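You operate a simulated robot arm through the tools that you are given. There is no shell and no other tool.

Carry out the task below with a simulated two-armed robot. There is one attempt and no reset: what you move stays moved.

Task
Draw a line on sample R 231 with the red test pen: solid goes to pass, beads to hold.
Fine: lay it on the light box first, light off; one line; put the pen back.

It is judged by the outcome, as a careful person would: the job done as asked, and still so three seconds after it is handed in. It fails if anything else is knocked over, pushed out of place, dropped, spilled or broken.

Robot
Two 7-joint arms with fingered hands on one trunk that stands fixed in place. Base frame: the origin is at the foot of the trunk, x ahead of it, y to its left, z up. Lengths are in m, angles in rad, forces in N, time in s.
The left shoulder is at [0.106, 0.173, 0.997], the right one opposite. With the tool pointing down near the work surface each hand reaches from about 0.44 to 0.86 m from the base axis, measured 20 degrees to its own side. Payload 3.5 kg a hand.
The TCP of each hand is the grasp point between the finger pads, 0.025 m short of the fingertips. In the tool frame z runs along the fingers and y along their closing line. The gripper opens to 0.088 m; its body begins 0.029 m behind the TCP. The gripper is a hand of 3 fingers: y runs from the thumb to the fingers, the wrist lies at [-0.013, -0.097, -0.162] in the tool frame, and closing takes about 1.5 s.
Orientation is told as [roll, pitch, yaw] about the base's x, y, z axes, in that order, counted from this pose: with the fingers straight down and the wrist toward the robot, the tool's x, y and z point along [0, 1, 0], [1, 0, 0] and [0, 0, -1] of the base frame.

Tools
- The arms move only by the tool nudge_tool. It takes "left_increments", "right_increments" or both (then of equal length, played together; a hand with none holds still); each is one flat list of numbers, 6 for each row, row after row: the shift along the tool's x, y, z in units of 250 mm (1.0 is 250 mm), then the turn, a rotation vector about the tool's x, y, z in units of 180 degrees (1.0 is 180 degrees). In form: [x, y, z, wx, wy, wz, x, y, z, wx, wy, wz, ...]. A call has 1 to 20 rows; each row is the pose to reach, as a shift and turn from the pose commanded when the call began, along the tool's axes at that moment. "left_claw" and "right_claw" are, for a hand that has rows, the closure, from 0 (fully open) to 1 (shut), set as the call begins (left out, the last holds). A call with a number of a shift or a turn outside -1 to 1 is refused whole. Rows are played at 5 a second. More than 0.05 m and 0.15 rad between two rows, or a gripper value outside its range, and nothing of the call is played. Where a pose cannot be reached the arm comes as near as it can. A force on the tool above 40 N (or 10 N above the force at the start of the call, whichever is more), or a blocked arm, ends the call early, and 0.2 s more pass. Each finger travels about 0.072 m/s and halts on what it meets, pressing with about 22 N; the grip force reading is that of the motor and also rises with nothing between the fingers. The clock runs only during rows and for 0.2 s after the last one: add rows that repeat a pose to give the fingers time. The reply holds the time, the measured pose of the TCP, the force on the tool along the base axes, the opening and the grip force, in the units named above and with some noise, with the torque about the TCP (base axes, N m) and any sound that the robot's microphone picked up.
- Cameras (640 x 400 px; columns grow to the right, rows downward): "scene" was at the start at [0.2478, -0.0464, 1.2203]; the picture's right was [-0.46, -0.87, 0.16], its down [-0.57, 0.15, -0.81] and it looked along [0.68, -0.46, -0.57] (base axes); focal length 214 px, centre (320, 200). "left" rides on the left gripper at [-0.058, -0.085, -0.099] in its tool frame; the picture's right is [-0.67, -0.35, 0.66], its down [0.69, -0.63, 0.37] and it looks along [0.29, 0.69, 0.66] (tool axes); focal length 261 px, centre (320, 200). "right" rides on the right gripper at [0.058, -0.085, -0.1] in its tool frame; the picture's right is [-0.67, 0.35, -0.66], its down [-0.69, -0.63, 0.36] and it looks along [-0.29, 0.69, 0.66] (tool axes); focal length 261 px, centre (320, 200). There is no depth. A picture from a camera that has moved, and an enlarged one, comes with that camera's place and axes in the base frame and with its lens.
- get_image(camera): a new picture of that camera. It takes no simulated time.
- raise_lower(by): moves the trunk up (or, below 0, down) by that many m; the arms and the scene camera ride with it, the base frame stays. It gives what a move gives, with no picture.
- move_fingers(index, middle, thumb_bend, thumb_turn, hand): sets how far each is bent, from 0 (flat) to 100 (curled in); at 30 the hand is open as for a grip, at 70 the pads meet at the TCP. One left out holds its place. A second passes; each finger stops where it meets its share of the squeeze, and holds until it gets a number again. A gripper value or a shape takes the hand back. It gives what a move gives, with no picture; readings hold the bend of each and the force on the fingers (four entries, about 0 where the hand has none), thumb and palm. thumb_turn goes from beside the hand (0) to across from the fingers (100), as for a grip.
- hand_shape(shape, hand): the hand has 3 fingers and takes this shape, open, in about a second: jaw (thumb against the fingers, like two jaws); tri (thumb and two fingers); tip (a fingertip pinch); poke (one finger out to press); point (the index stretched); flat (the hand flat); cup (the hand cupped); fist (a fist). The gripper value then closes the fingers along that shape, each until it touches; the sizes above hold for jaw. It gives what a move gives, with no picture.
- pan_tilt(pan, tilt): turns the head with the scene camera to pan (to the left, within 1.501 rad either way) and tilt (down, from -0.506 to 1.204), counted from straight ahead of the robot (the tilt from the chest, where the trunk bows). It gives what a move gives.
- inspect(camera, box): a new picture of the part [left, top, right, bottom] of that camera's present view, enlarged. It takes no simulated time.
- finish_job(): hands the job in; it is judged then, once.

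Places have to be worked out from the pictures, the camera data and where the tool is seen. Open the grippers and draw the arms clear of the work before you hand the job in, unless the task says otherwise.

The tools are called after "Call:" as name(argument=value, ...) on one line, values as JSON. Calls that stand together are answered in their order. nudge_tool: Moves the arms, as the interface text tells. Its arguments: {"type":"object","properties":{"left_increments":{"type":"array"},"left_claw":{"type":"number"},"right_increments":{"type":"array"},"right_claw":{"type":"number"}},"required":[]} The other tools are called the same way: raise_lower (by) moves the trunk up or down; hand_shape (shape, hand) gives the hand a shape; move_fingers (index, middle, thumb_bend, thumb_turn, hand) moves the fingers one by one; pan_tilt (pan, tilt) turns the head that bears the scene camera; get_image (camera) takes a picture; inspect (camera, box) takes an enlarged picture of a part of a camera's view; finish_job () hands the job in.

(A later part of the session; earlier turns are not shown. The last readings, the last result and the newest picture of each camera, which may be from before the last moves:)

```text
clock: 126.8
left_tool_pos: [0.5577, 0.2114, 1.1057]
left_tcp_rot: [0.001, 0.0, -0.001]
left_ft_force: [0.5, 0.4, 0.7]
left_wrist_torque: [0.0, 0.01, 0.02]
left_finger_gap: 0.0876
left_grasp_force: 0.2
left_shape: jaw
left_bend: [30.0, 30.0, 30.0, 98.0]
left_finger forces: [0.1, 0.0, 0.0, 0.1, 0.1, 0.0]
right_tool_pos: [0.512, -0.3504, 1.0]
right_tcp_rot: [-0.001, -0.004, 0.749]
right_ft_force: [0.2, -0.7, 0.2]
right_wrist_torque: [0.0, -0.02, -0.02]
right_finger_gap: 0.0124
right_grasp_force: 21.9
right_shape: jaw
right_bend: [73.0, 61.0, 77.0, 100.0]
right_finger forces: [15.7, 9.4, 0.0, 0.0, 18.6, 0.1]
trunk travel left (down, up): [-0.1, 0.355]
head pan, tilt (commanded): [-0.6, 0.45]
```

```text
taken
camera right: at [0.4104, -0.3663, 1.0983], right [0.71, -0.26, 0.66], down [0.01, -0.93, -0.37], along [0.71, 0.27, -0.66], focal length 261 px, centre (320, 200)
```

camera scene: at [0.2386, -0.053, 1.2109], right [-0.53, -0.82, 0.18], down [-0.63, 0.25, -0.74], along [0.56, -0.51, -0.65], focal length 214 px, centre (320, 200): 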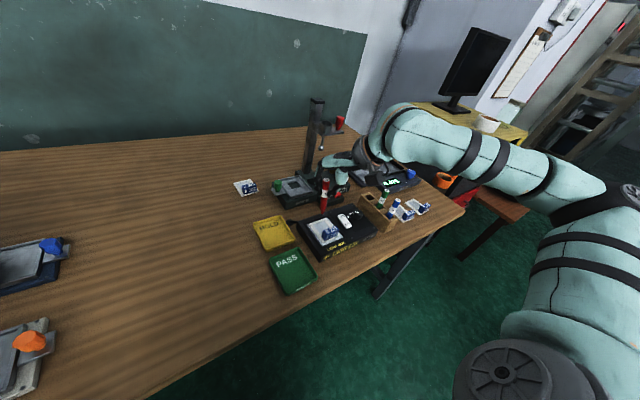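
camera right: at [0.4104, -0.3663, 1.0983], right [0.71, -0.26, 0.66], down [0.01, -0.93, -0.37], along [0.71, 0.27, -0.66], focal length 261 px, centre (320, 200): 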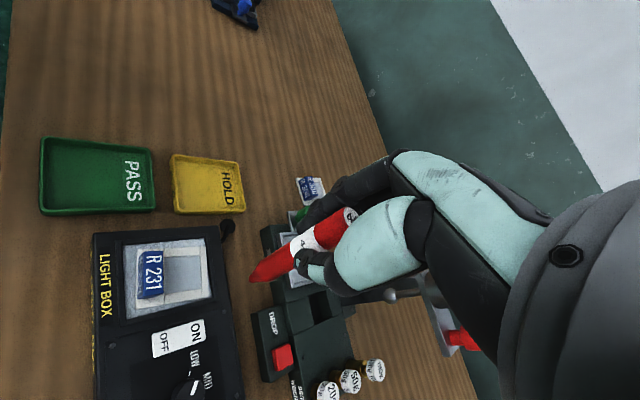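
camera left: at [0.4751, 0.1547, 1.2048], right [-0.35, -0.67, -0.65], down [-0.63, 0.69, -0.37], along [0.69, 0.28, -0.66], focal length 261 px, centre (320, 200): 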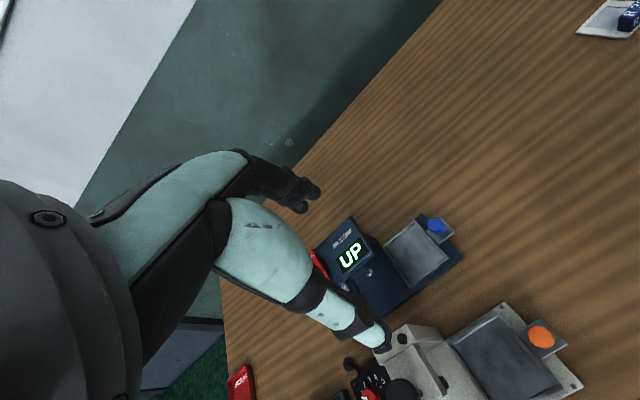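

Call:
inspect(camera="right", box=[140, 310, 220, 370])

Call:
inspect(camera="right", box=[90, 220, 250, 340])

Call:
inspect(camera="scene", box=[332, 205, 358, 229])

```text
6.67 times, centred on (180, 340) of right
camera zoom: at [0.4104, -0.3663, 1.0983], right [0.71, -0.26, 0.66], down [0.01, -0.93, -0.37], along [0.71, 0.27, -0.66], focal length 1738 px, centre (1253, -733)
```

zoom: 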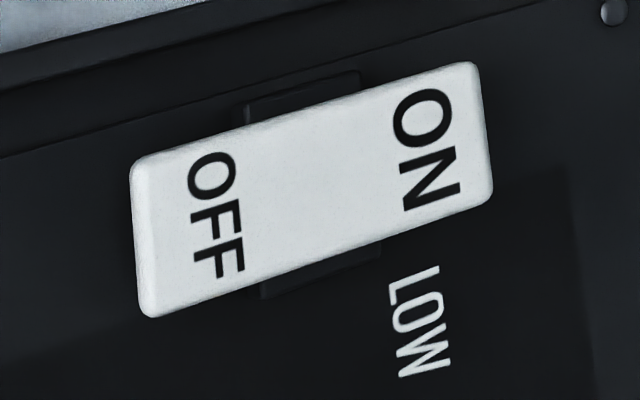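

```text
3.33 times, centred on (170, 280) of right
camera zoom: at [0.4104, -0.3663, 1.0983], right [0.71, -0.26, 0.66], down [0.01, -0.93, -0.37], along [0.71, 0.27, -0.66], focal length 869 px, centre (820, -67)
```

zoom: 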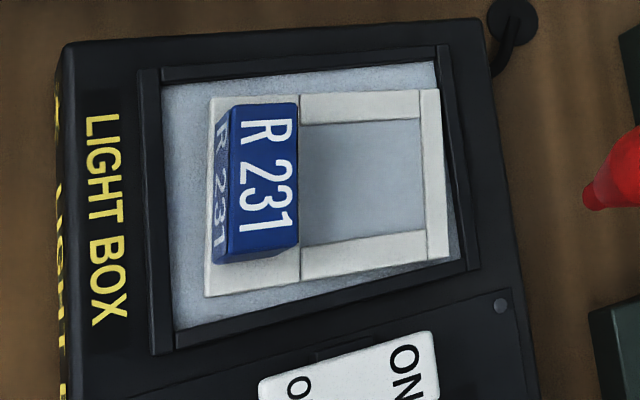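

```text
16.00 times, centred on (345, 217) of scene
camera zoom: at [0.2387, -0.053, 1.2109], right [-0.53, -0.82, 0.18], down [-0.63, 0.25, -0.74], along [0.56, -0.51, -0.65], focal length 3432 px, centre (-80, -72)
```

zoom: 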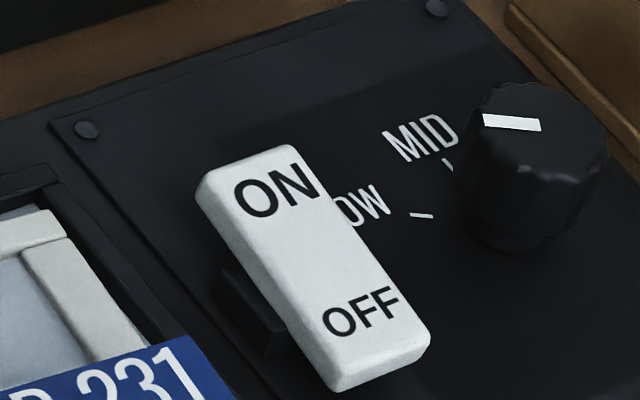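

The rocker's ON end is clearly the raised one, so the light is off. My strokes were slow and broken into segments; I'll now do one long uninterrupted stroke along the closing line across the film diagonal. First I bring the nib back over the start corner.

Call:
nudge_tool(right_increments=[0.05, -0.004, 0, 0, 0, 0, 0.1, -0.008, 0.05, 0, 0, 0, 0.1, -0.008, 0.2, 0, 0, 0, 0.1, -0.008, 0.33, 0, 0, 0, 0.1, -0.008, 0.43, 0, 0, 0, 0.1, -0.008, 0.46, 0, 0, 0, 0.1, -0.008, 0.46, 0, 0, 0])

Call:
inspect(camera="right", box=[200, 220, 300, 300])

Call:
inspect(camera="scene", box=[310, 208, 345, 240])

```text
clock: 128.4
left_tool_pos: [0.5584, 0.2102, 1.1058]
left_tcp_rot: [0.0, 0.0, -0.001]
left_ft_force: [-0.1, 0.8, 0.3]
left_wrist_torque: [-0.01, -0.01, 0.02]
left_finger_gap: 0.0878
left_grasp_force: 0.2
left_shape: jaw
left_bend: [30.0, 30.0, 30.0, 98.0]
left_finger forces: [0.0, 0.0, 0.1, 0.0, 0.0, 0.0]
right_tool_pos: [0.4964, -0.3329, 0.8849]
right_tcp_rot: [0.0, -0.004, 0.749]
right_ft_force: [0.6, 1.4, -1.6]
right_wrist_torque: [-0.01, -0.01, 0.01]
right_finger_gap: 0.0128
right_grasp_force: 22.6
right_shape: jaw
right_bend: [73.0, 61.0, 77.0, 100.0]
right_finger forces: [15.8, 9.3, 0.0, 0.0, 18.3, 0.0]
trunk travel left (down, up): [-0.1, 0.355]
head pan, tilt (commanded): [-0.6, 0.45]
```

```text
5.00 times, centred on (250, 260) of right
camera zoom: at [0.3944, -0.3487, 0.9822], right [0.71, -0.25, 0.66], down [0.01, -0.93, -0.37], along [0.71, 0.27, -0.66], focal length 1303 px, centre (670, -100)
```

zoom: 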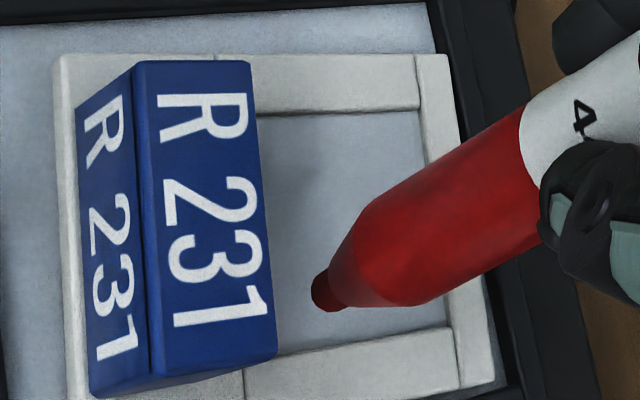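

```text
12.50 times, centred on (328, 224) of scene
camera zoom: at [0.2386, -0.053, 1.211], right [-0.53, -0.82, 0.18], down [-0.63, 0.25, -0.74], along [0.56, -0.51, -0.65], focal length 2681 px, centre (226, -100)
```

zoom: 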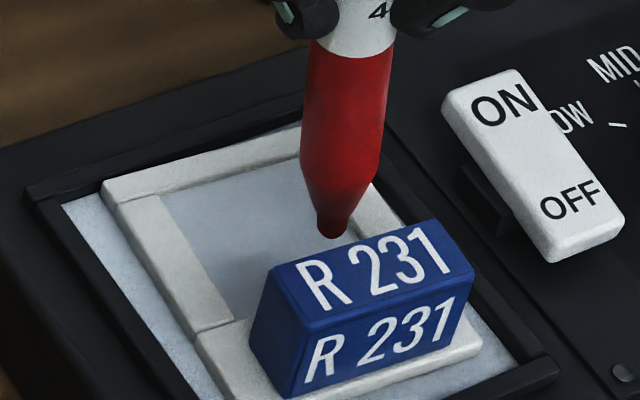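

Call:
nudge_tool(right_increments=[0, -0.02, 0, 0, 0, 0, 0, -0.02, 0.006, 0, 0, 0, 0, -0.02, 0.012, 0, 0, 0, 0, -0.02, 0.012, 0, 0, 0])

Call:
nudge_tool(right_increments=[0, 0, 0.002, 0, 0, 0, 0, 0, 0.002, 0, 0, 0])

Call:
nudge_tool(right_increments=[0, 0, 0.002, 0, 0, 0, 0, 0, 0.002, 0, 0, 0])

```text
clock: 129.4
left_tool_pos: [0.5588, 0.2108, 1.1065]
left_tcp_rot: [0.0, 0.0, 0.001]
left_ft_force: [-1.2, -0.8, -0.4]
left_wrist_torque: [-0.01, 0.02, 0.0]
left_finger_gap: 0.0877
left_grasp_force: 0.2
left_shape: jaw
left_bend: [30.0, 30.0, 30.0, 98.0]
left_finger forces: [0.0, 0.0, 0.0, 0.1, 0.1, 0.1]
right_tool_pos: [0.493, -0.3363, 0.8812]
right_tcp_rot: [0.001, -0.005, 0.749]
right_ft_force: [0.7, 0.2, 0.5]
right_wrist_torque: [0.03, -0.03, 0.0]
right_finger_gap: 0.0125
right_grasp_force: 22.2
right_shape: jaw
right_bend: [73.0, 61.0, 77.0, 100.0]
right_finger forces: [15.8, 9.3, 0.0, 0.1, 18.3, 0.0]
trunk travel left (down, up): [-0.1, 0.355]
head pan, tilt (commanded): [-0.6, 0.45]
```

```text
clock: 130.1
left_tool_pos: [0.5588, 0.212, 1.1055]
left_tcp_rot: [0.0, 0.0, 0.0]
left_ft_force: [-0.1, 0.4, -1.1]
left_wrist_torque: [-0.02, -0.02, 0.01]
left_finger_gap: 0.0876
left_grasp_force: 0.1
left_shape: jaw
left_bend: [30.0, 30.0, 30.0, 98.0]
left_finger forces: [0.1, 0.0, 0.1, 0.0, 0.0, 0.0]
right_tool_pos: [0.4915, -0.3358, 0.8806]
right_tcp_rot: [-0.001, -0.006, 0.749]
right_ft_force: [0.4, -0.1, -0.8]
right_wrist_torque: [0.03, -0.03, 0.0]
right_finger_gap: 0.0122
right_grasp_force: 21.5
right_shape: jaw
right_bend: [73.0, 61.0, 77.0, 100.0]
right_finger forces: [15.7, 9.1, 0.0, 0.0, 18.4, 0.0]
trunk travel left (down, up): [-0.1, 0.355]
head pan, tilt (commanded): [-0.6, 0.45]
```

```text
clock: 130.7
left_tool_pos: [0.5587, 0.2108, 1.1052]
left_tcp_rot: [0.0, 0.0, 0.001]
left_ft_force: [-0.9, 0.2, 0.3]
left_wrist_torque: [0.01, -0.03, -0.02]
left_finger_gap: 0.0875
left_grasp_force: 0.0
left_shape: jaw
left_bend: [30.0, 30.0, 30.0, 98.0]
left_finger forces: [0.0, 0.0, 0.1, 0.0, 0.0, 0.1]
right_tool_pos: [0.492, -0.3367, 0.8799]
right_tcp_rot: [-0.001, -0.005, 0.749]
right_ft_force: [0.2, 0.5, -1.2]
right_wrist_torque: [-0.03, 0.02, 0.04]
right_finger_gap: 0.0124
right_grasp_force: 21.6
right_shape: jaw
right_bend: [73.0, 61.0, 77.0, 100.0]
right_finger forces: [15.6, 9.2, 0.1, 0.1, 18.3, 0.1]
trunk travel left (down, up): [-0.1, 0.355]
head pan, tilt (commanded): [-0.6, 0.45]
```

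Call:
nudge_tool(right_increments=[0, 0, 0.002, 0, 0, 0, 0, 0, 0.002, 0, 0, 0])

Call:
nudge_tool(right_increments=[0, 0, 0.002, 0, 0, 0, 0, 0, 0.002, 0, 0, 0])

Call:
nudge_tool(right_increments=[0, 0, 0.002, 0, 0, 0, 0, 0, 0.002, 0, 0, 0])

```text
clock: 131.2
left_tool_pos: [0.5586, 0.2128, 1.1062]
left_tcp_rot: [-0.001, 0.002, -0.001]
left_ft_force: [-0.4, -0.6, -0.1]
left_wrist_torque: [0.0, -0.01, -0.02]
left_finger_gap: 0.0878
left_grasp_force: 0.1
left_shape: jaw
left_bend: [30.0, 30.0, 30.0, 98.0]
left_finger forces: [0.1, 0.0, 0.0, 0.0, 0.0, 0.1]
right_tool_pos: [0.4923, -0.3357, 0.88]
right_tcp_rot: [-0.002, -0.005, 0.749]
right_ft_force: [0.0, 0.4, 2.4]
right_wrist_torque: [0.02, -0.03, -0.01]
right_finger_gap: 0.0122
right_grasp_force: 21.9
right_shape: jaw
right_bend: [73.0, 61.0, 77.0, 100.0]
right_finger forces: [15.8, 9.4, 0.0, 0.0, 18.6, 0.0]
trunk travel left (down, up): [-0.1, 0.355]
head pan, tilt (commanded): [-0.6, 0.45]
```

```text
clock: 131.8
left_tool_pos: [0.5587, 0.2107, 1.1058]
left_tcp_rot: [0.0, 0.0, -0.001]
left_ft_force: [-0.3, 0.2, 0.4]
left_wrist_torque: [0.02, 0.03, -0.01]
left_finger_gap: 0.0877
left_grasp_force: 0.1
left_shape: jaw
left_bend: [30.0, 30.0, 30.0, 98.0]
left_finger forces: [0.0, 0.0, 0.0, 0.0, 0.0, 0.0]
right_tool_pos: [0.4916, -0.3367, 0.8803]
right_tcp_rot: [0.001, -0.004, 0.75]
right_ft_force: [1.3, -0.1, 3.9]
right_wrist_torque: [0.01, -0.03, 0.03]
right_finger_gap: 0.0124
right_grasp_force: 21.5
right_shape: jaw
right_bend: [73.0, 61.0, 77.0, 100.0]
right_finger forces: [15.8, 9.7, 0.1, 0.1, 18.8, 0.0]
trunk travel left (down, up): [-0.1, 0.355]
head pan, tilt (commanded): [-0.6, 0.45]
```

```text
clock: 132.4
left_tool_pos: [0.5587, 0.212, 1.1061]
left_tcp_rot: [0.0, 0.0, 0.0]
left_ft_force: [0.6, -0.2, 1.2]
left_wrist_torque: [-0.03, -0.03, 0.01]
left_finger_gap: 0.0877
left_grasp_force: 0.1
left_shape: jaw
left_bend: [30.0, 30.0, 30.0, 98.0]
left_finger forces: [0.0, 0.0, 0.0, 0.1, 0.0, 0.0]
right_tool_pos: [0.4929, -0.336, 0.8808]
right_tcp_rot: [-0.002, -0.005, 0.749]
right_ft_force: [0.3, 0.3, 6.3]
right_wrist_torque: [0.05, -0.02, 0.03]
right_finger_gap: 0.0126
right_grasp_force: 21.7
right_shape: jaw
right_bend: [73.0, 61.0, 77.0, 100.0]
right_finger forces: [15.8, 10.1, 0.0, 0.1, 19.5, 0.0]
trunk travel left (down, up): [-0.1, 0.355]
head pan, tilt (commanded): [-0.6, 0.45]
```

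Now 6.3 N. I make one uninterrupted 34 mm stroke at about 4 N along the diagonal, letting the hand sink slightly along the way as I saw was needed, and lift at the end.

Call:
nudge_tool(right_increments=[0, 0.014, -0.001, 0, 0, 0, 0, 0.028, -0.0004, 0, 0, 0, 0, 0.042, 0.0002, 0, 0, 0, 0, 0.056, 0.0008, 0, 0, 0, 0, 0.07, 0.0014, 0, 0, 0, 0, 0.084, 0.002, 0, 0, 0, 0, 0.098, 0.0026, 0, 0, 0, 0, 0.112, 0.0032, 0, 0, 0, 0, 0.126, 0.0038, 0, 0, 0, 0, 0.14, 0.0044, 0, 0, 0, 0, 0.14, -0.04, 0, 0, 0, 0, 0.14, -0.12, 0, 0, 0, 0, 0.14, -0.2, 0, 0, 0, 0, 0.14, -0.2, 0, 0, 0])

Call:
inspect(camera="scene", box=[310, 208, 345, 240])

Call:
inspect(camera="right", box=[150, 250, 270, 350])

```text
clock: 135.4
left_tool_pos: [0.5585, 0.2094, 1.1061]
left_tcp_rot: [0.0, 0.0, -0.001]
left_ft_force: [0.3, -0.3, 0.2]
left_wrist_torque: [-0.01, 0.03, 0.0]
left_finger_gap: 0.0878
left_grasp_force: 0.0
left_shape: jaw
left_bend: [30.0, 30.0, 30.0, 98.0]
left_finger forces: [0.0, 0.1, 0.0, 0.1, 0.0, 0.0]
right_tool_pos: [0.517, -0.3138, 0.9277]
right_tcp_rot: [-0.001, -0.005, 0.748]
right_ft_force: [-0.1, -0.4, 0.6]
right_wrist_torque: [0.01, -0.02, 0.0]
right_finger_gap: 0.0126
right_grasp_force: 22.2
right_shape: jaw
right_bend: [73.0, 61.0, 77.0, 100.0]
right_finger forces: [15.8, 9.5, 0.0, 0.0, 18.7, 0.0]
trunk travel left (down, up): [-0.1, 0.355]
head pan, tilt (commanded): [-0.6, 0.45]
```

```text
12.50 times, centred on (328, 224) of scene
camera zoom: at [0.2387, -0.0531, 1.2109], right [-0.53, -0.82, 0.18], down [-0.63, 0.25, -0.74], along [0.56, -0.51, -0.65], focal length 2681 px, centre (226, -100)
```

zoom: 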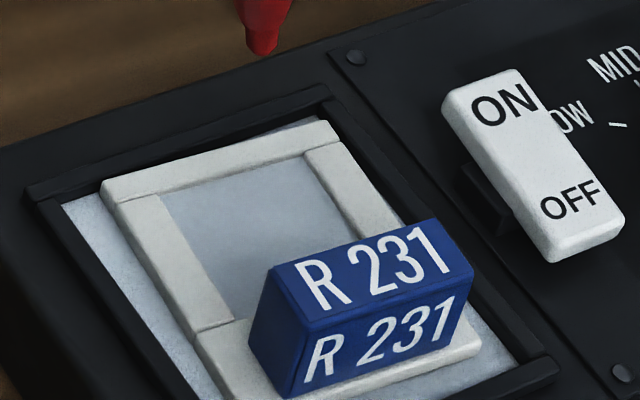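

```text
4.00 times, centred on (210, 300) of right
camera zoom: at [0.4143, -0.3299, 1.0269], right [0.71, -0.25, 0.66], down [0.01, -0.93, -0.37], along [0.71, 0.27, -0.66], focal length 1043 px, centre (760, -200)
```

zoom: 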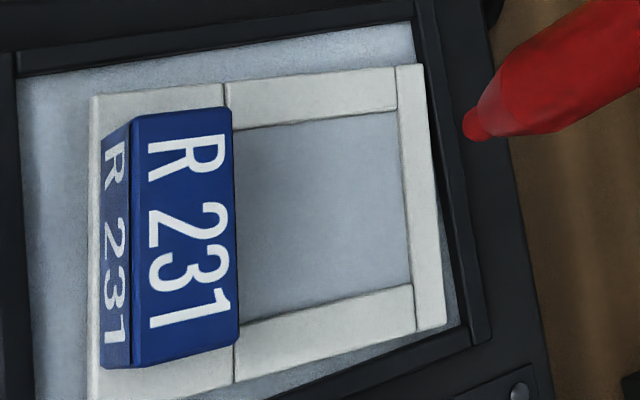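

No trace even from a continuous firm stroke. The one precondition I have not physically verified is the light switch: pressing its OFF end is harmless if it is already off. I bring the pen over the OFF end of the rocker to feel its state.

Call:
nudge_tool(right_increments=[-0.02, -0.1, 0, 0, 0, 0, -0.045, -0.2, 0, 0, 0, 0, -0.067, -0.303, 0, 0, 0, 0, -0.067, -0.303, 0.06, 0, 0, 0, -0.067, -0.303, 0.11, 0, 0, 0, -0.067, -0.303, 0.11, 0, 0, 0])

Call:
inspect(camera="scene", box=[325, 200, 360, 232])

Call:
inspect(camera="right", box=[190, 220, 300, 310])

```text
clock: 136.8
left_tool_pos: [0.5577, 0.2108, 1.1058]
left_tcp_rot: [0.001, 0.001, 0.0]
left_ft_force: [-0.1, -0.7, 0.2]
left_wrist_torque: [-0.02, 0.02, 0.02]
left_finger_gap: 0.0878
left_grasp_force: 0.1
left_shape: jaw
left_bend: [30.0, 30.0, 30.0, 98.0]
left_finger forces: [0.0, 0.0, 0.0, 0.1, 0.1, 0.1]
right_tool_pos: [0.4736, -0.3777, 0.901]
right_tcp_rot: [-0.003, -0.006, 0.75]
right_ft_force: [-0.5, -0.2, 0.3]
right_wrist_torque: [0.01, 0.0, 0.02]
right_finger_gap: 0.0124
right_grasp_force: 22.3
right_shape: jaw
right_bend: [73.0, 61.0, 77.0, 100.0]
right_finger forces: [15.6, 9.4, 0.0, 0.1, 18.4, 0.1]
trunk travel left (down, up): [-0.1, 0.355]
head pan, tilt (commanded): [-0.6, 0.45]
```

```text
12.50 times, centred on (342, 216) of scene
camera zoom: at [0.2384, -0.053, 1.211], right [-0.53, -0.82, 0.18], down [-0.63, 0.25, -0.74], along [0.56, -0.51, -0.65], focal length 2681 px, centre (39, 0)
```

zoom: 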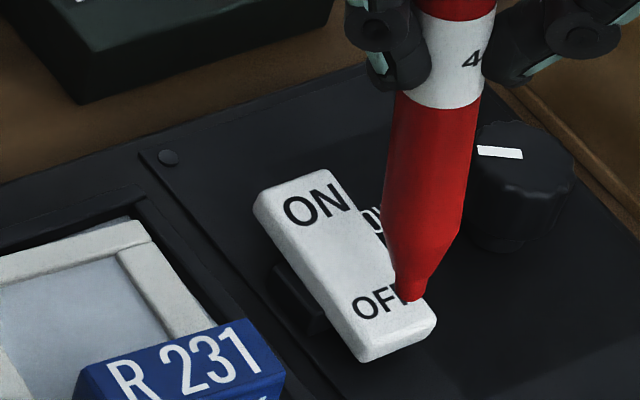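

```text
4.44 times, centred on (245, 265) of right
camera zoom: at [0.3712, -0.3941, 0.9997], right [0.71, -0.25, 0.66], down [0.01, -0.93, -0.37], along [0.71, 0.27, -0.66], focal length 1158 px, centre (653, -89)
```

zoom: 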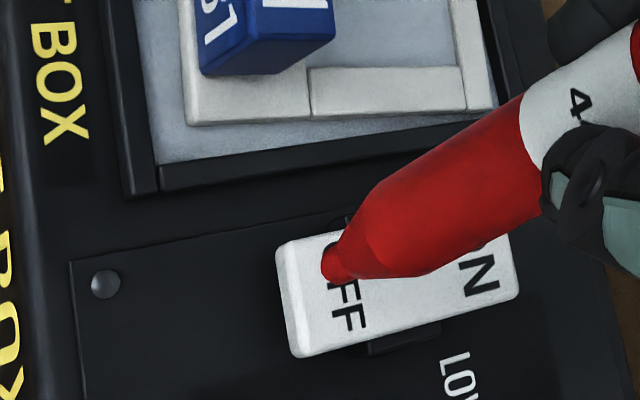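

Call:
nudge_tool(right_increments=[0, 0.017, 0, 0, 0, 0, 0, 0.017, 0.014, 0, 0, 0, 0, 0.017, 0.028, 0, 0, 0, 0, 0.017, 0.028, 0, 0, 0])

Call:
nudge_tool(right_increments=[0, 0, 0.004, 0, 0, 0, 0, 0, 0.008, 0, 0, 0, 0, 0, 0.008, 0, 0, 0])

Call:
inspect(camera="scene", box=[325, 200, 360, 232])

```text
clock: 137.8
left_tool_pos: [0.5595, 0.2115, 1.1054]
left_tcp_rot: [-0.001, -0.001, -0.001]
left_ft_force: [0.6, -0.2, -0.1]
left_wrist_torque: [0.01, 0.02, 0.0]
left_finger_gap: 0.0876
left_grasp_force: 0.0
left_shape: jaw
left_bend: [30.0, 30.0, 30.0, 98.0]
left_finger forces: [0.0, 0.0, 0.1, 0.0, 0.0, 0.0]
right_tool_pos: [0.4778, -0.375, 0.8958]
right_tcp_rot: [-0.001, -0.005, 0.749]
right_ft_force: [0.1, -0.5, 0.2]
right_wrist_torque: [-0.01, 0.01, 0.01]
right_finger_gap: 0.0122
right_grasp_force: 22.0
right_shape: jaw
right_bend: [73.0, 61.0, 77.0, 100.0]
right_finger forces: [15.6, 9.4, 0.1, 0.0, 18.4, 0.0]
trunk travel left (down, up): [-0.1, 0.355]
head pan, tilt (commanded): [-0.6, 0.45]
```

```text
clock: 138.7
left_tool_pos: [0.558, 0.212, 1.1059]
left_tcp_rot: [0.0, -0.001, 0.0]
left_ft_force: [-0.2, -0.3, 0.7]
left_wrist_torque: [0.01, 0.04, 0.03]
left_finger_gap: 0.0878
left_grasp_force: 0.1
left_shape: jaw
left_bend: [30.0, 30.0, 30.0, 98.0]
left_finger forces: [0.0, 0.0, 0.1, 0.1, 0.0, 0.0]
right_tool_pos: [0.477, -0.3748, 0.8927]
right_tcp_rot: [-0.001, -0.007, 0.75]
right_ft_force: [0.3, 0.4, 0.5]
right_wrist_torque: [0.01, 0.04, -0.01]
right_finger_gap: 0.0126
right_grasp_force: 22.2
right_shape: jaw
right_bend: [73.0, 61.0, 77.0, 100.0]
right_finger forces: [15.6, 9.4, 0.0, 0.0, 18.4, 0.0]
trunk travel left (down, up): [-0.1, 0.355]
head pan, tilt (commanded): [-0.6, 0.45]
```

```text
12.50 times, centred on (342, 216) of scene
camera zoom: at [0.2386, -0.053, 1.2109], right [-0.53, -0.82, 0.18], down [-0.63, 0.25, -0.74], along [0.56, -0.51, -0.65], focal length 2681 px, centre (39, 0)
```

zoom: 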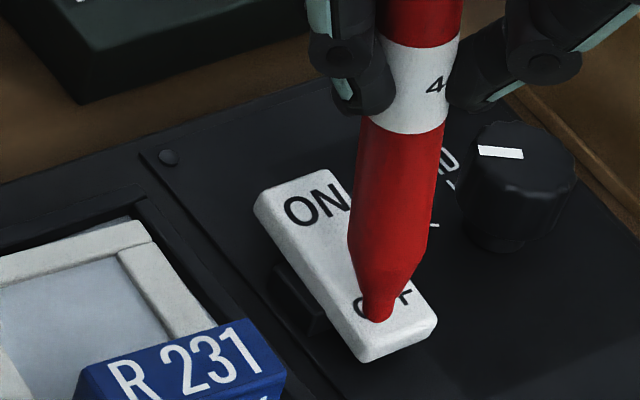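

Call:
nudge_tool(right_increments=[0, 0, 0.004, 0, 0, 0, 0, 0, 0.004, 0, 0, 0])

Call:
nudge_tool(right_increments=[0, 0, 0.004, 0, 0, 0, 0, 0, 0.004, 0, 0, 0])

Call:
nudge_tool(right_increments=[0, 0, 0.004, 0, 0, 0, 0, 0, 0.004, 0, 0, 0])

```text
clock: 139.2
left_tool_pos: [0.5579, 0.211, 1.1065]
left_tcp_rot: [0.0, 0.0, 0.0]
left_ft_force: [0.2, 0.8, 0.4]
left_wrist_torque: [0.01, 0.04, 0.01]
left_finger_gap: 0.0877
left_grasp_force: 0.0
left_shape: jaw
left_bend: [30.0, 30.0, 30.0, 98.0]
left_finger forces: [0.0, 0.0, 0.0, 0.0, 0.0, 0.0]
right_tool_pos: [0.4773, -0.3749, 0.8917]
right_tcp_rot: [0.002, -0.005, 0.748]
right_ft_force: [-0.5, 0.2, -0.4]
right_wrist_torque: [-0.02, 0.03, -0.04]
right_finger_gap: 0.0126
right_grasp_force: 21.7
right_shape: jaw
right_bend: [73.0, 61.0, 77.0, 100.0]
right_finger forces: [15.6, 9.4, 0.0, 0.0, 18.4, 0.0]
trunk travel left (down, up): [-0.1, 0.355]
head pan, tilt (commanded): [-0.6, 0.45]
```

```text
clock: 139.8
left_tool_pos: [0.5573, 0.2111, 1.1047]
left_tcp_rot: [0.001, 0.001, 0.0]
left_ft_force: [0.0, -0.6, -0.4]
left_wrist_torque: [0.01, -0.01, 0.03]
left_finger_gap: 0.0876
left_grasp_force: 0.0
left_shape: jaw
left_bend: [30.0, 30.0, 30.0, 98.0]
left_finger forces: [0.1, 0.1, 0.0, 0.0, 0.0, 0.0]
right_tool_pos: [0.4747, -0.3742, 0.89]
right_tcp_rot: [-0.003, -0.004, 0.748]
right_ft_force: [-0.9, 0.6, 2.0]
right_wrist_torque: [0.04, 0.0, 0.01]
right_finger_gap: 0.0124
right_grasp_force: 21.8
right_shape: jaw
right_bend: [73.0, 61.0, 77.0, 100.0]
right_finger forces: [15.6, 9.8, 0.0, 0.0, 18.9, 0.1]
trunk travel left (down, up): [-0.1, 0.355]
head pan, tilt (commanded): [-0.6, 0.45]
```

```text
clock: 140.4
left_tool_pos: [0.5568, 0.2117, 1.1065]
left_tcp_rot: [0.001, 0.002, 0.0]
left_ft_force: [-0.1, 0.4, -0.1]
left_wrist_torque: [0.0, -0.02, 0.02]
left_finger_gap: 0.0876
left_grasp_force: 0.1
left_shape: jaw
left_bend: [30.0, 30.0, 30.0, 98.0]
left_finger forces: [0.0, 0.0, 0.0, 0.0, 0.0, 0.0]
right_tool_pos: [0.4765, -0.3742, 0.8902]
right_tcp_rot: [-0.001, -0.007, 0.748]
right_ft_force: [0.2, 1.1, 5.1]
right_wrist_torque: [0.01, -0.04, 0.0]
right_finger_gap: 0.0123
right_grasp_force: 22.1
right_shape: jaw
right_bend: [73.0, 61.0, 77.0, 100.0]
right_finger forces: [15.9, 10.0, 0.0, 0.1, 19.6, 0.1]
trunk travel left (down, up): [-0.1, 0.355]
head pan, tilt (commanded): [-0.6, 0.45]
```

Stiff contact at the OFF end with 5 N and no give, which fits OFF already being down. I press one millimetre more and listen for a click.

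Call:
nudge_tool(right_increments=[0, 0, 0.004, 0, 0, 0, 0, 0, 0.004, 0, 0, 0])

Call:
inspect(camera="scene", box=[325, 200, 360, 232])

```text
clock: 141.1
left_tool_pos: [0.5576, 0.2121, 1.1077]
left_tcp_rot: [-0.002, -0.001, 0.001]
left_ft_force: [-0.1, -0.3, 0.3]
left_wrist_torque: [0.0, -0.04, -0.02]
left_finger_gap: 0.0876
left_grasp_force: 0.0
left_shape: jaw
left_bend: [30.0, 30.0, 30.0, 98.0]
left_finger forces: [0.0, 0.0, 0.0, 0.0, 0.1, 0.1]
right_tool_pos: [0.4764, -0.3728, 0.8898]
right_tcp_rot: [-0.005, -0.005, 0.749]
right_ft_force: [0.1, 1.8, 11.7]
right_wrist_torque: [0.04, -0.09, -0.03]
right_finger_gap: 0.0124
right_grasp_force: 21.6
right_shape: jaw
right_bend: [73.0, 61.0, 77.0, 100.0]
right_finger forces: [16.2, 10.4, 0.0, 0.0, 20.6, 0.0]
trunk travel left (down, up): [-0.1, 0.355]
head pan, tilt (commanded): [-0.6, 0.45]
```

```text
12.50 times, centred on (342, 216) of scene
camera zoom: at [0.2374, -0.0518, 1.2114], right [-0.53, -0.82, 0.18], down [-0.63, 0.25, -0.74], along [0.56, -0.51, -0.65], focal length 2681 px, centre (39, 0)
```

zoom: 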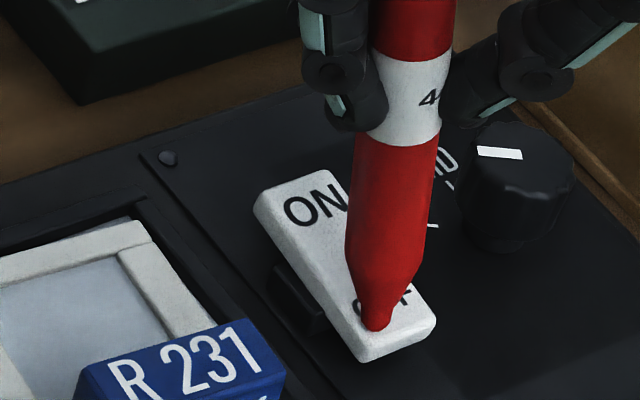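

The rocker is firmly at its OFF stop (11.7 N, no movement, no click), so the light is certainly off. I lift away, straighten the pen to vertical by a small hand tilt, and return to the film to try a quick stroke.

Call:
nudge_tool(right_increments=[0, 0, -0.03, 0, 0, 0, 0, 0, -0.1, 0, 0, 0, 0, 0, -0.18, -0.009, 0.008, 0, 0, 0, -0.18, -0.0175, 0.0159, 0, 0, 0, -0.18, -0.0175, 0.0159, 0])

Call:
inspect(camera="right", box=[190, 190, 370, 310])

Call:
inspect(camera="scene", box=[315, 160, 365, 220])

```text
clock: 142.2
left_tool_pos: [0.5579, 0.2104, 1.1068]
left_tcp_rot: [-0.002, 0.001, 0.0]
left_ft_force: [0.7, 0.2, 0.2]
left_wrist_torque: [0.02, -0.02, 0.04]
left_finger_gap: 0.0878
left_grasp_force: 0.0
left_shape: jaw
left_bend: [30.0, 30.0, 30.0, 98.0]
left_finger forces: [0.0, 0.1, 0.1, 0.1, 0.0, 0.0]
right_tool_pos: [0.4764, -0.3731, 0.9343]
right_tcp_rot: [0.048, -0.06, 0.748]
right_ft_force: [-0.4, 0.4, -0.2]
right_wrist_torque: [-0.04, -0.02, -0.04]
right_finger_gap: 0.0127
right_grasp_force: 21.9
right_shape: jaw
right_bend: [73.0, 61.0, 77.0, 100.0]
right_finger forces: [15.7, 9.7, 0.0, 0.0, 18.6, 0.1]
trunk travel left (down, up): [-0.1, 0.355]
head pan, tilt (commanded): [-0.6, 0.45]
```

```text
3.33 times, centred on (280, 250) of right
camera zoom: at [0.3736, -0.3973, 1.0303], right [0.7, -0.3, 0.64], down [0.01, -0.9, -0.44], along [0.71, 0.31, -0.63], focal length 869 px, centre (453, 33)
```

zoom: 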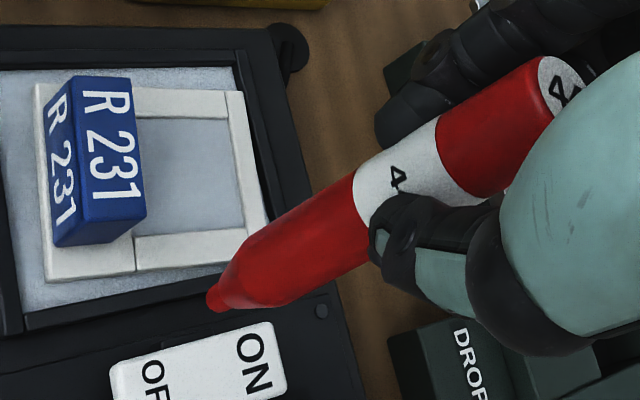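

```text
6.67 times, centred on (340, 190) of scene
camera zoom: at [0.2385, -0.0529, 1.211], right [-0.53, -0.82, 0.18], down [-0.63, 0.25, -0.74], along [0.56, -0.51, -0.65], focal length 1430 px, centre (187, 267)
```

zoom: 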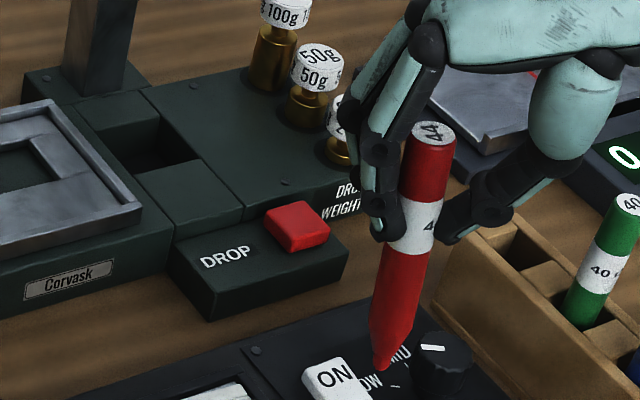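

Triangulating the pen's ends shows it still leans 0.095 rad toward the closing direction. I tilt the hand a bit more to make the pen truly vertical and move back over the film's near-right corner.

Call:
nudge_tool(right_increments=[0, 0, -0.02, -0.015, 0, 0, 0, 0, -0.04, -0.03, 0, 0, 0.026, 0.055, -0.04, -0.03, 0, 0, 0.053, 0.109, -0.04, -0.03, 0, 0, 0.053, 0.109, -0.04, -0.03, 0, 0])

Call:
inspect(camera="right", box=[190, 190, 370, 310])

Call:
inspect(camera="scene", box=[300, 155, 360, 235])

```text
clock: 143.4
left_tool_pos: [0.5586, 0.2107, 1.1055]
left_tcp_rot: [0.0, -0.001, -0.002]
left_ft_force: [0.2, 0.1, 0.0]
left_wrist_torque: [-0.05, 0.03, -0.02]
left_finger_gap: 0.0877
left_grasp_force: 0.0
left_shape: jaw
left_bend: [30.0, 30.0, 30.0, 98.0]
left_finger forces: [0.0, 0.0, 0.0, 0.0, 0.0, 0.1]
right_tool_pos: [0.4886, -0.346, 0.9459]
right_tcp_rot: [0.051, -0.153, 0.745]
right_ft_force: [-0.2, -0.7, -0.7]
right_wrist_torque: [0.01, -0.01, -0.02]
right_finger_gap: 0.0125
right_grasp_force: 22.1
right_shape: jaw
right_bend: [73.0, 61.0, 77.0, 100.0]
right_finger forces: [15.6, 9.7, 0.1, 0.1, 18.7, 0.1]
trunk travel left (down, up): [-0.1, 0.355]
head pan, tilt (commanded): [-0.6, 0.45]
```

```text
3.33 times, centred on (280, 250) of right
camera zoom: at [0.3781, -0.3752, 1.0327], right [0.66, -0.35, 0.67], down [0.04, -0.87, -0.49], along [0.75, 0.35, -0.56], focal length 869 px, centre (453, 33)
```

zoom: 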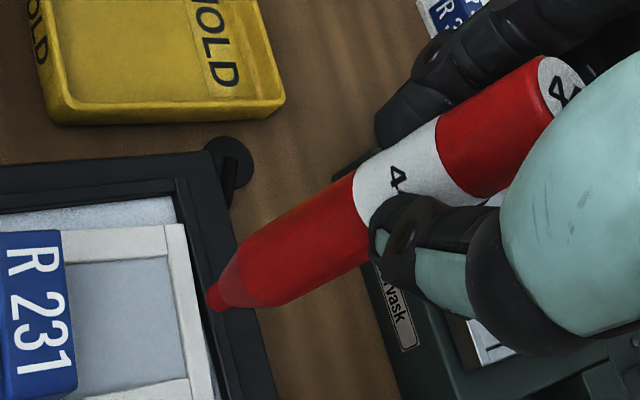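

```text
5.00 times, centred on (330, 195) of scene
camera zoom: at [0.2385, -0.0531, 1.211], right [-0.53, -0.82, 0.18], down [-0.63, 0.25, -0.74], along [0.56, -0.51, -0.65], focal length 1072 px, centre (270, 225)
```

zoom: 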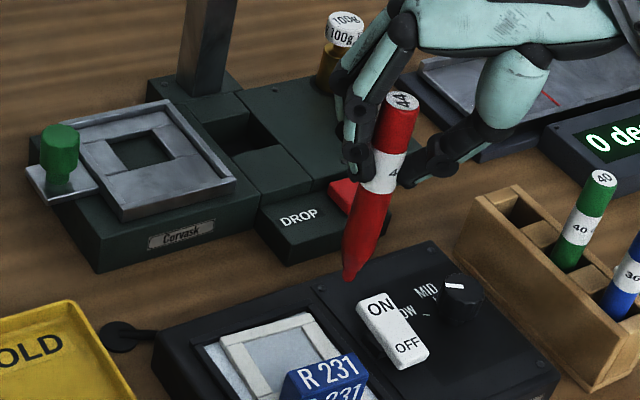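

Call:
nudge_tool(right_increments=[-0.0054, -0.0066, 0.06, 0, 0, 0, -0.0108, -0.0132, 0.12, 0, 0, 0, -0.0162, -0.0198, 0.18, 0, 0, 0, -0.0216, -0.0264, 0.238, 0, 0, 0, -0.0216, -0.0264, 0.238, 0, 0, 0])

Call:
inspect(camera="right", box=[190, 220, 290, 300])

Call:
inspect(camera="scene", box=[310, 208, 345, 240])

```text
clock: 144.7
left_tool_pos: [0.5585, 0.2114, 1.1057]
left_tcp_rot: [0.001, 0.001, 0.002]
left_ft_force: [-1.2, 0.6, 0.0]
left_wrist_torque: [0.0, -0.02, -0.01]
left_finger_gap: 0.0877
left_grasp_force: 0.0
left_shape: jaw
left_bend: [30.0, 30.0, 30.0, 98.0]
left_finger forces: [0.0, 0.0, 0.1, 0.0, 0.1, 0.0]
right_tool_pos: [0.4914, -0.3455, 0.8852]
right_tcp_rot: [0.05, -0.154, 0.744]
right_ft_force: [0.1, 0.0, -0.5]
right_wrist_torque: [-0.04, -0.02, 0.02]
right_finger_gap: 0.0125
right_grasp_force: 22.2
right_shape: jaw
right_bend: [73.0, 61.0, 77.0, 100.0]
right_finger forces: [15.8, 9.6, 0.1, 0.1, 18.5, 0.0]
trunk travel left (down, up): [-0.1, 0.355]
head pan, tilt (commanded): [-0.6, 0.45]
```

```text
5.00 times, centred on (240, 260) of right
camera zoom: at [0.3818, -0.3743, 0.9724], right [0.66, -0.35, 0.67], down [0.04, -0.87, -0.49], along [0.75, 0.35, -0.56], focal length 1303 px, centre (720, -100)
```

zoom: 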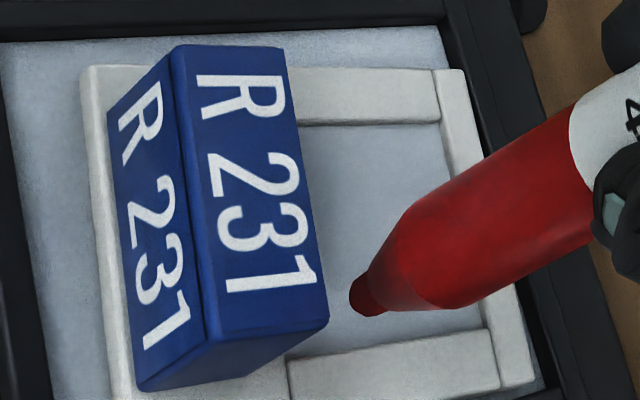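

```text
12.50 times, centred on (328, 224) of scene
camera zoom: at [0.2385, -0.0529, 1.211], right [-0.53, -0.82, 0.18], down [-0.63, 0.25, -0.74], along [0.56, -0.51, -0.65], focal length 2681 px, centre (226, -100)
```

zoom: 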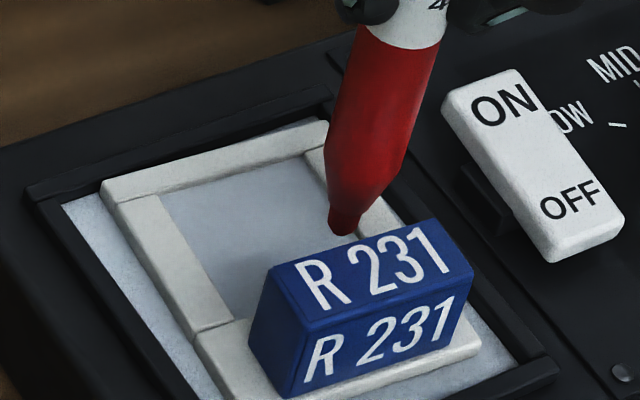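

Call:
nudge_tool(right_increments=[-0.0004, -0.0012, 0.0079, 0, 0, 0, -0.0008, -0.0024, 0.0158, 0, 0, 0, -0.0008, -0.0024, 0.0158, 0, 0, 0])

Call:
nudge_tool(right_increments=[-0.0002, -0.0006, 0.004, 0, 0, 0, -0.0002, -0.0006, 0.004, 0, 0, 0])

Call:
nudge_tool(right_increments=[-0.0002, -0.0006, 0.004, 0, 0, 0, -0.0002, -0.0006, 0.004, 0, 0, 0])

```text
clock: 145.4
left_tool_pos: [0.5588, 0.2112, 1.1057]
left_tcp_rot: [-0.002, 0.0, 0.001]
left_ft_force: [0.0, 0.3, -0.6]
left_wrist_torque: [-0.03, 0.0, -0.03]
left_finger_gap: 0.088
left_grasp_force: 0.1
left_shape: jaw
left_bend: [30.0, 30.0, 30.0, 98.0]
left_finger forces: [0.0, 0.1, 0.0, 0.1, 0.0, 0.0]
right_tool_pos: [0.4911, -0.3471, 0.8807]
right_tcp_rot: [0.052, -0.154, 0.743]
right_ft_force: [-0.5, -0.3, -1.0]
right_wrist_torque: [0.02, 0.04, 0.01]
right_finger_gap: 0.0126
right_grasp_force: 22.0
right_shape: jaw
right_bend: [73.0, 61.0, 77.0, 100.0]
right_finger forces: [15.8, 9.6, 0.1, 0.0, 18.5, 0.0]
trunk travel left (down, up): [-0.1, 0.355]
head pan, tilt (commanded): [-0.6, 0.45]
```

```text
clock: 146.1
left_tool_pos: [0.5593, 0.2102, 1.1061]
left_tcp_rot: [0.001, 0.0, 0.0]
left_ft_force: [0.3, 0.8, -1.0]
left_wrist_torque: [0.02, 0.03, 0.03]
left_finger_gap: 0.0878
left_grasp_force: 0.1
left_shape: jaw
left_bend: [30.0, 30.0, 30.0, 98.0]
left_finger forces: [0.0, 0.1, 0.1, 0.0, 0.1, 0.0]
right_tool_pos: [0.4914, -0.3455, 0.8794]
right_tcp_rot: [0.05, -0.152, 0.744]
right_ft_force: [0.4, 0.9, -1.5]
right_wrist_torque: [-0.01, 0.0, 0.04]
right_finger_gap: 0.0121
right_grasp_force: 21.8
right_shape: jaw
right_bend: [73.0, 61.0, 77.0, 100.0]
right_finger forces: [15.8, 9.6, 0.1, 0.0, 18.5, 0.0]
trunk travel left (down, up): [-0.1, 0.355]
head pan, tilt (commanded): [-0.6, 0.45]
```

```text
clock: 146.7
left_tool_pos: [0.559, 0.2111, 1.1061]
left_tcp_rot: [0.0, 0.0, 0.001]
left_ft_force: [0.2, -0.7, 0.7]
left_wrist_torque: [-0.03, 0.01, -0.03]
left_finger_gap: 0.0875
left_grasp_force: 0.1
left_shape: jaw
left_bend: [30.0, 30.0, 30.0, 98.0]
left_finger forces: [0.1, 0.1, 0.0, 0.0, 0.0, 0.1]
right_tool_pos: [0.4924, -0.3465, 0.879]
right_tcp_rot: [0.05, -0.154, 0.744]
right_ft_force: [0.1, 0.3, 1.9]
right_wrist_torque: [0.0, -0.02, -0.02]
right_finger_gap: 0.0125
right_grasp_force: 22.6
right_shape: jaw
right_bend: [73.0, 61.0, 77.0, 100.0]
right_finger forces: [15.9, 9.8, 0.0, 0.0, 18.7, 0.0]
trunk travel left (down, up): [-0.1, 0.355]
head pan, tilt (commanded): [-0.6, 0.45]
```

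Contact at 1.9 N with a vertical pen. Now a quick stroke: 34 mm in under a second along the diagonal with firm contact, then lift.

Call:
nudge_tool(right_increments=[0, -0.0003, 0.002, 0, 0, 0, -0.0003, 0.033, 0.0082, 0, 0, 0, -0.0005, 0.0665, 0.0143, 0, 0, 0, -0.0008, 0.1, 0.0205, 0, 0, 0, -0.001, 0.1335, 0.0266, 0, 0, 0, 0.003, 0.1457, -0.0524, 0, 0, 0, 0.009, 0.164, -0.171, 0, 0, 0, 0.009, 0.164, -0.171, 0, 0, 0])

Call:
inspect(camera="scene", box=[310, 208, 345, 240])

Call:
get_image(camera="right")

```text
clock: 148.4
left_tool_pos: [0.5595, 0.21, 1.1068]
left_tcp_rot: [0.001, 0.0, 0.001]
left_ft_force: [-0.2, -0.3, -0.3]
left_wrist_torque: [-0.03, -0.04, -0.02]
left_finger_gap: 0.0877
left_grasp_force: 0.1
left_shape: jaw
left_bend: [30.0, 30.0, 30.0, 98.0]
left_finger forces: [0.0, 0.0, 0.0, 0.0, 0.0, 0.1]
right_tool_pos: [0.5157, -0.3224, 0.9288]
right_tcp_rot: [0.049, -0.152, 0.743]
right_ft_force: [-0.2, -1.5, 0.2]
right_wrist_torque: [-0.01, -0.02, 0.0]
right_finger_gap: 0.0125
right_grasp_force: 21.8
right_shape: jaw
right_bend: [73.0, 61.0, 77.0, 100.0]
right_finger forces: [15.8, 9.6, 0.0, 0.0, 18.6, 0.0]
trunk travel left (down, up): [-0.1, 0.355]
head pan, tilt (commanded): [-0.6, 0.45]
```

```text
12.50 times, centred on (328, 224) of scene
camera zoom: at [0.239, -0.0532, 1.2108], right [-0.53, -0.83, 0.18], down [-0.63, 0.25, -0.74], along [0.56, -0.51, -0.65], focal length 2681 px, centre (226, -100)
```

zoom: 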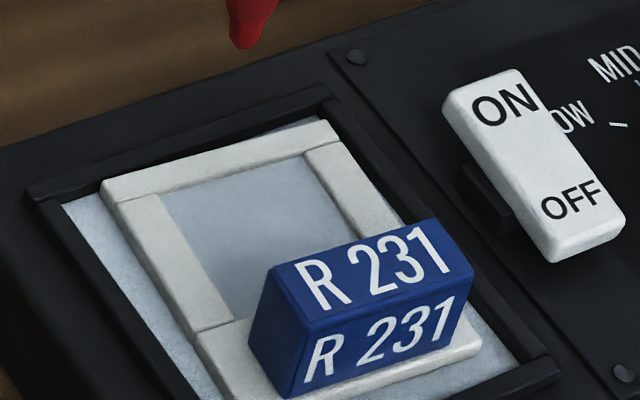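

```text
taken
camera right: at [0.4059, -0.3518, 1.0158], right [0.66, -0.35, 0.67], down [0.04, -0.87, -0.49], along [0.75, 0.35, -0.56], focal length 261 px, centre (320, 200)
```

right: 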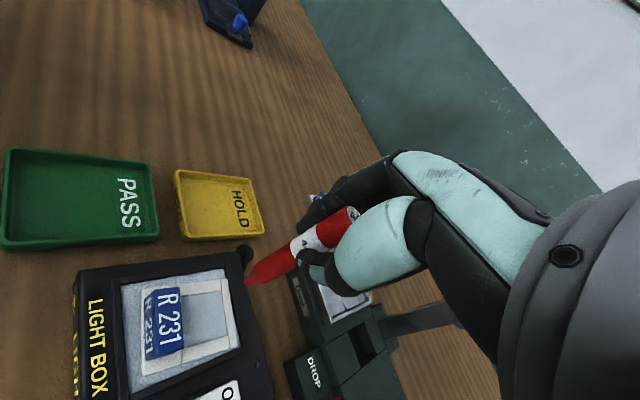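

Still clean. I look once more at the nib itself at the highest magnification, to see whether it is really an exposed tip.

Call:
inspect(camera="right", box=[240, 255, 275, 290])

Call:
inspect(camera="scene", box=[315, 170, 345, 215])

Call:
inspect(camera="right", box=[160, 270, 250, 340])

```text
11.43 times, centred on (258, 272) of right
camera zoom: at [0.4059, -0.3518, 1.0158], right [0.66, -0.35, 0.67], down [0.04, -0.87, -0.49], along [0.75, 0.35, -0.56], focal length 2979 px, centre (1034, -629)
```

zoom: 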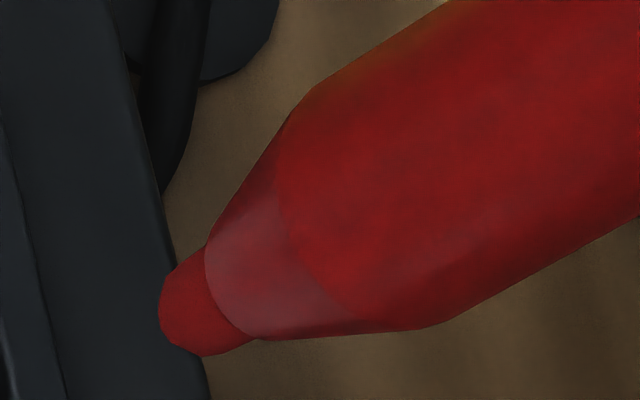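

```text
8.89 times, centred on (330, 192) of scene
camera zoom: at [0.239, -0.0532, 1.2108], right [-0.53, -0.83, 0.18], down [-0.63, 0.25, -0.74], along [0.56, -0.51, -0.65], focal length 1906 px, centre (231, 267)
```

zoom: 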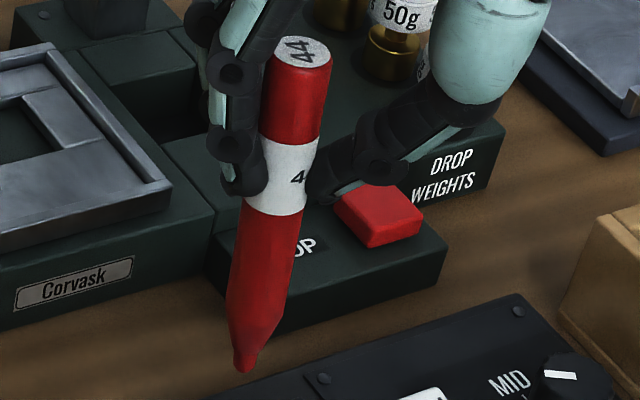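

```text
5.71 times, centred on (205, 305) of right
camera zoom: at [0.4059, -0.3518, 1.0158], right [0.66, -0.35, 0.67], down [0.04, -0.87, -0.49], along [0.75, 0.35, -0.56], focal length 1489 px, centre (977, -400)
```

zoom: 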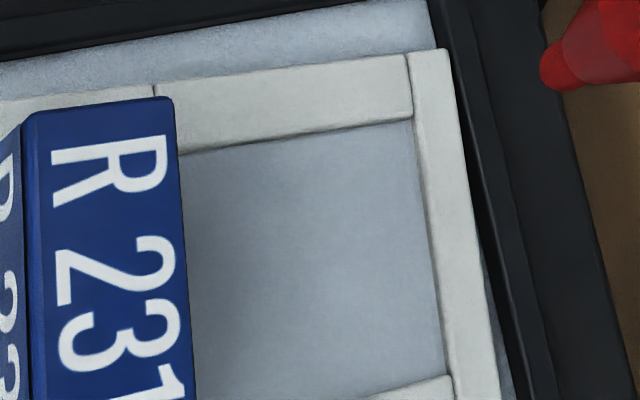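

The tip is a plain exposed marker tip. Looking back, none of my strokes was clean: each was either segmented, pressed too hard, or lost contact. I'll do it properly: vertical pen, light constant contact of about 2–3 N, one smooth 30 mm pass at moderate speed. First back to the start corner.

Call:
nudge_tool(right_increments=[0.0008, -0.0632, -0.0098, 0, 0, 0, 0.0016, -0.1264, -0.0195, 0, 0, 0, -0.002, -0.135, 0.04, 0, 0, 0, -0.005, -0.144, 0.1, 0, 0, 0, -0.0074, -0.1532, 0.1542, 0, 0, 0, -0.0074, -0.1532, 0.1542, 0, 0, 0])

Call:
inspect(camera="right", box=[190, 220, 290, 300])

Call:
nudge_tool(right_increments=[-0.0004, -0.0012, 0.0079, 0, 0, 0, -0.0004, -0.0012, 0.0079, 0, 0, 0])

Call:
nudge_tool(right_increments=[-0.0002, -0.0006, 0.004, 0, 0, 0, -0.0002, -0.0006, 0.004, 0, 0, 0])

```text
clock: 149.8
left_tool_pos: [0.5586, 0.2103, 1.105]
left_tcp_rot: [0.0, 0.0, 0.001]
left_ft_force: [0.0, 0.4, -0.1]
left_wrist_torque: [0.0, -0.02, 0.01]
left_finger_gap: 0.0878
left_grasp_force: 0.1
left_shape: jaw
left_bend: [30.0, 30.0, 30.0, 98.0]
left_finger forces: [0.0, 0.0, 0.0, 0.0, 0.0, 0.0]
right_tool_pos: [0.4923, -0.3438, 0.8832]
right_tcp_rot: [0.05, -0.153, 0.745]
right_ft_force: [0.4, -0.3, -0.6]
right_wrist_torque: [0.0, 0.01, -0.01]
right_finger_gap: 0.0121
right_grasp_force: 22.6
right_shape: jaw
right_bend: [73.0, 61.0, 77.0, 100.0]
right_finger forces: [15.8, 9.5, 0.0, 0.0, 18.6, 0.0]
trunk travel left (down, up): [-0.1, 0.355]
head pan, tilt (commanded): [-0.6, 0.45]
```

```text
5.00 times, centred on (240, 260) of right
camera zoom: at [0.3835, -0.3732, 0.9711], right [0.66, -0.35, 0.67], down [0.04, -0.87, -0.49], along [0.75, 0.35, -0.56], focal length 1303 px, centre (720, -100)
```

zoom: 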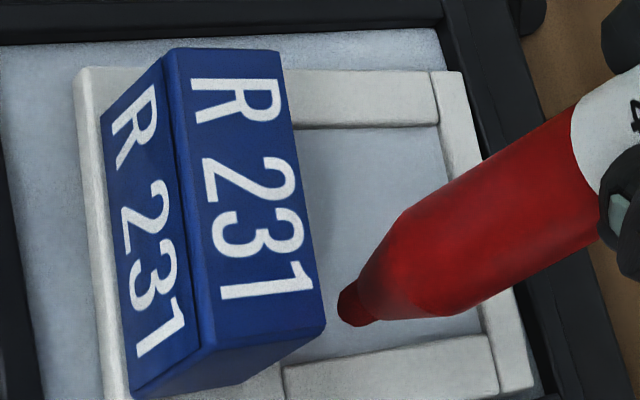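

```text
clock: 150.4
left_tool_pos: [0.5589, 0.2105, 1.106]
left_tcp_rot: [0.0, 0.0, 0.0]
left_ft_force: [0.1, 0.1, -0.6]
left_wrist_torque: [-0.02, -0.01, 0.0]
left_finger_gap: 0.0873
left_grasp_force: 0.1
left_shape: jaw
left_bend: [30.0, 30.0, 30.0, 98.0]
left_finger forces: [0.1, 0.0, 0.0, 0.1, 0.0, 0.0]
right_tool_pos: [0.4933, -0.3453, 0.8817]
right_tcp_rot: [0.049, -0.152, 0.743]
right_ft_force: [1.0, -0.7, -0.3]
right_wrist_torque: [0.03, 0.01, 0.0]
right_finger_gap: 0.0124
right_grasp_force: 22.1
right_shape: jaw
right_bend: [73.0, 61.0, 77.0, 100.0]
right_finger forces: [15.8, 9.5, 0.0, 0.0, 18.6, 0.0]
trunk travel left (down, up): [-0.1, 0.355]
head pan, tilt (commanded): [-0.6, 0.45]
```

```text
clock: 151.1
left_tool_pos: [0.5581, 0.211, 1.1049]
left_tcp_rot: [0.001, 0.0, 0.001]
left_ft_force: [1.7, -0.6, -0.5]
left_wrist_torque: [0.0, -0.03, 0.02]
left_finger_gap: 0.0875
left_grasp_force: 0.1
left_shape: jaw
left_bend: [30.0, 30.0, 30.0, 98.0]
left_finger forces: [0.0, 0.0, 0.1, 0.0, 0.0, 0.0]
right_tool_pos: [0.4933, -0.3452, 0.8814]
right_tcp_rot: [0.05, -0.154, 0.743]
right_ft_force: [0.0, -0.1, -0.8]
right_wrist_torque: [0.0, -0.04, -0.02]
right_finger_gap: 0.0126
right_grasp_force: 21.9
right_shape: jaw
right_bend: [73.0, 61.0, 77.0, 100.0]
right_finger forces: [15.9, 9.4, 0.0, 0.0, 18.5, 0.0]
trunk travel left (down, up): [-0.1, 0.355]
head pan, tilt (commanded): [-0.6, 0.45]
```

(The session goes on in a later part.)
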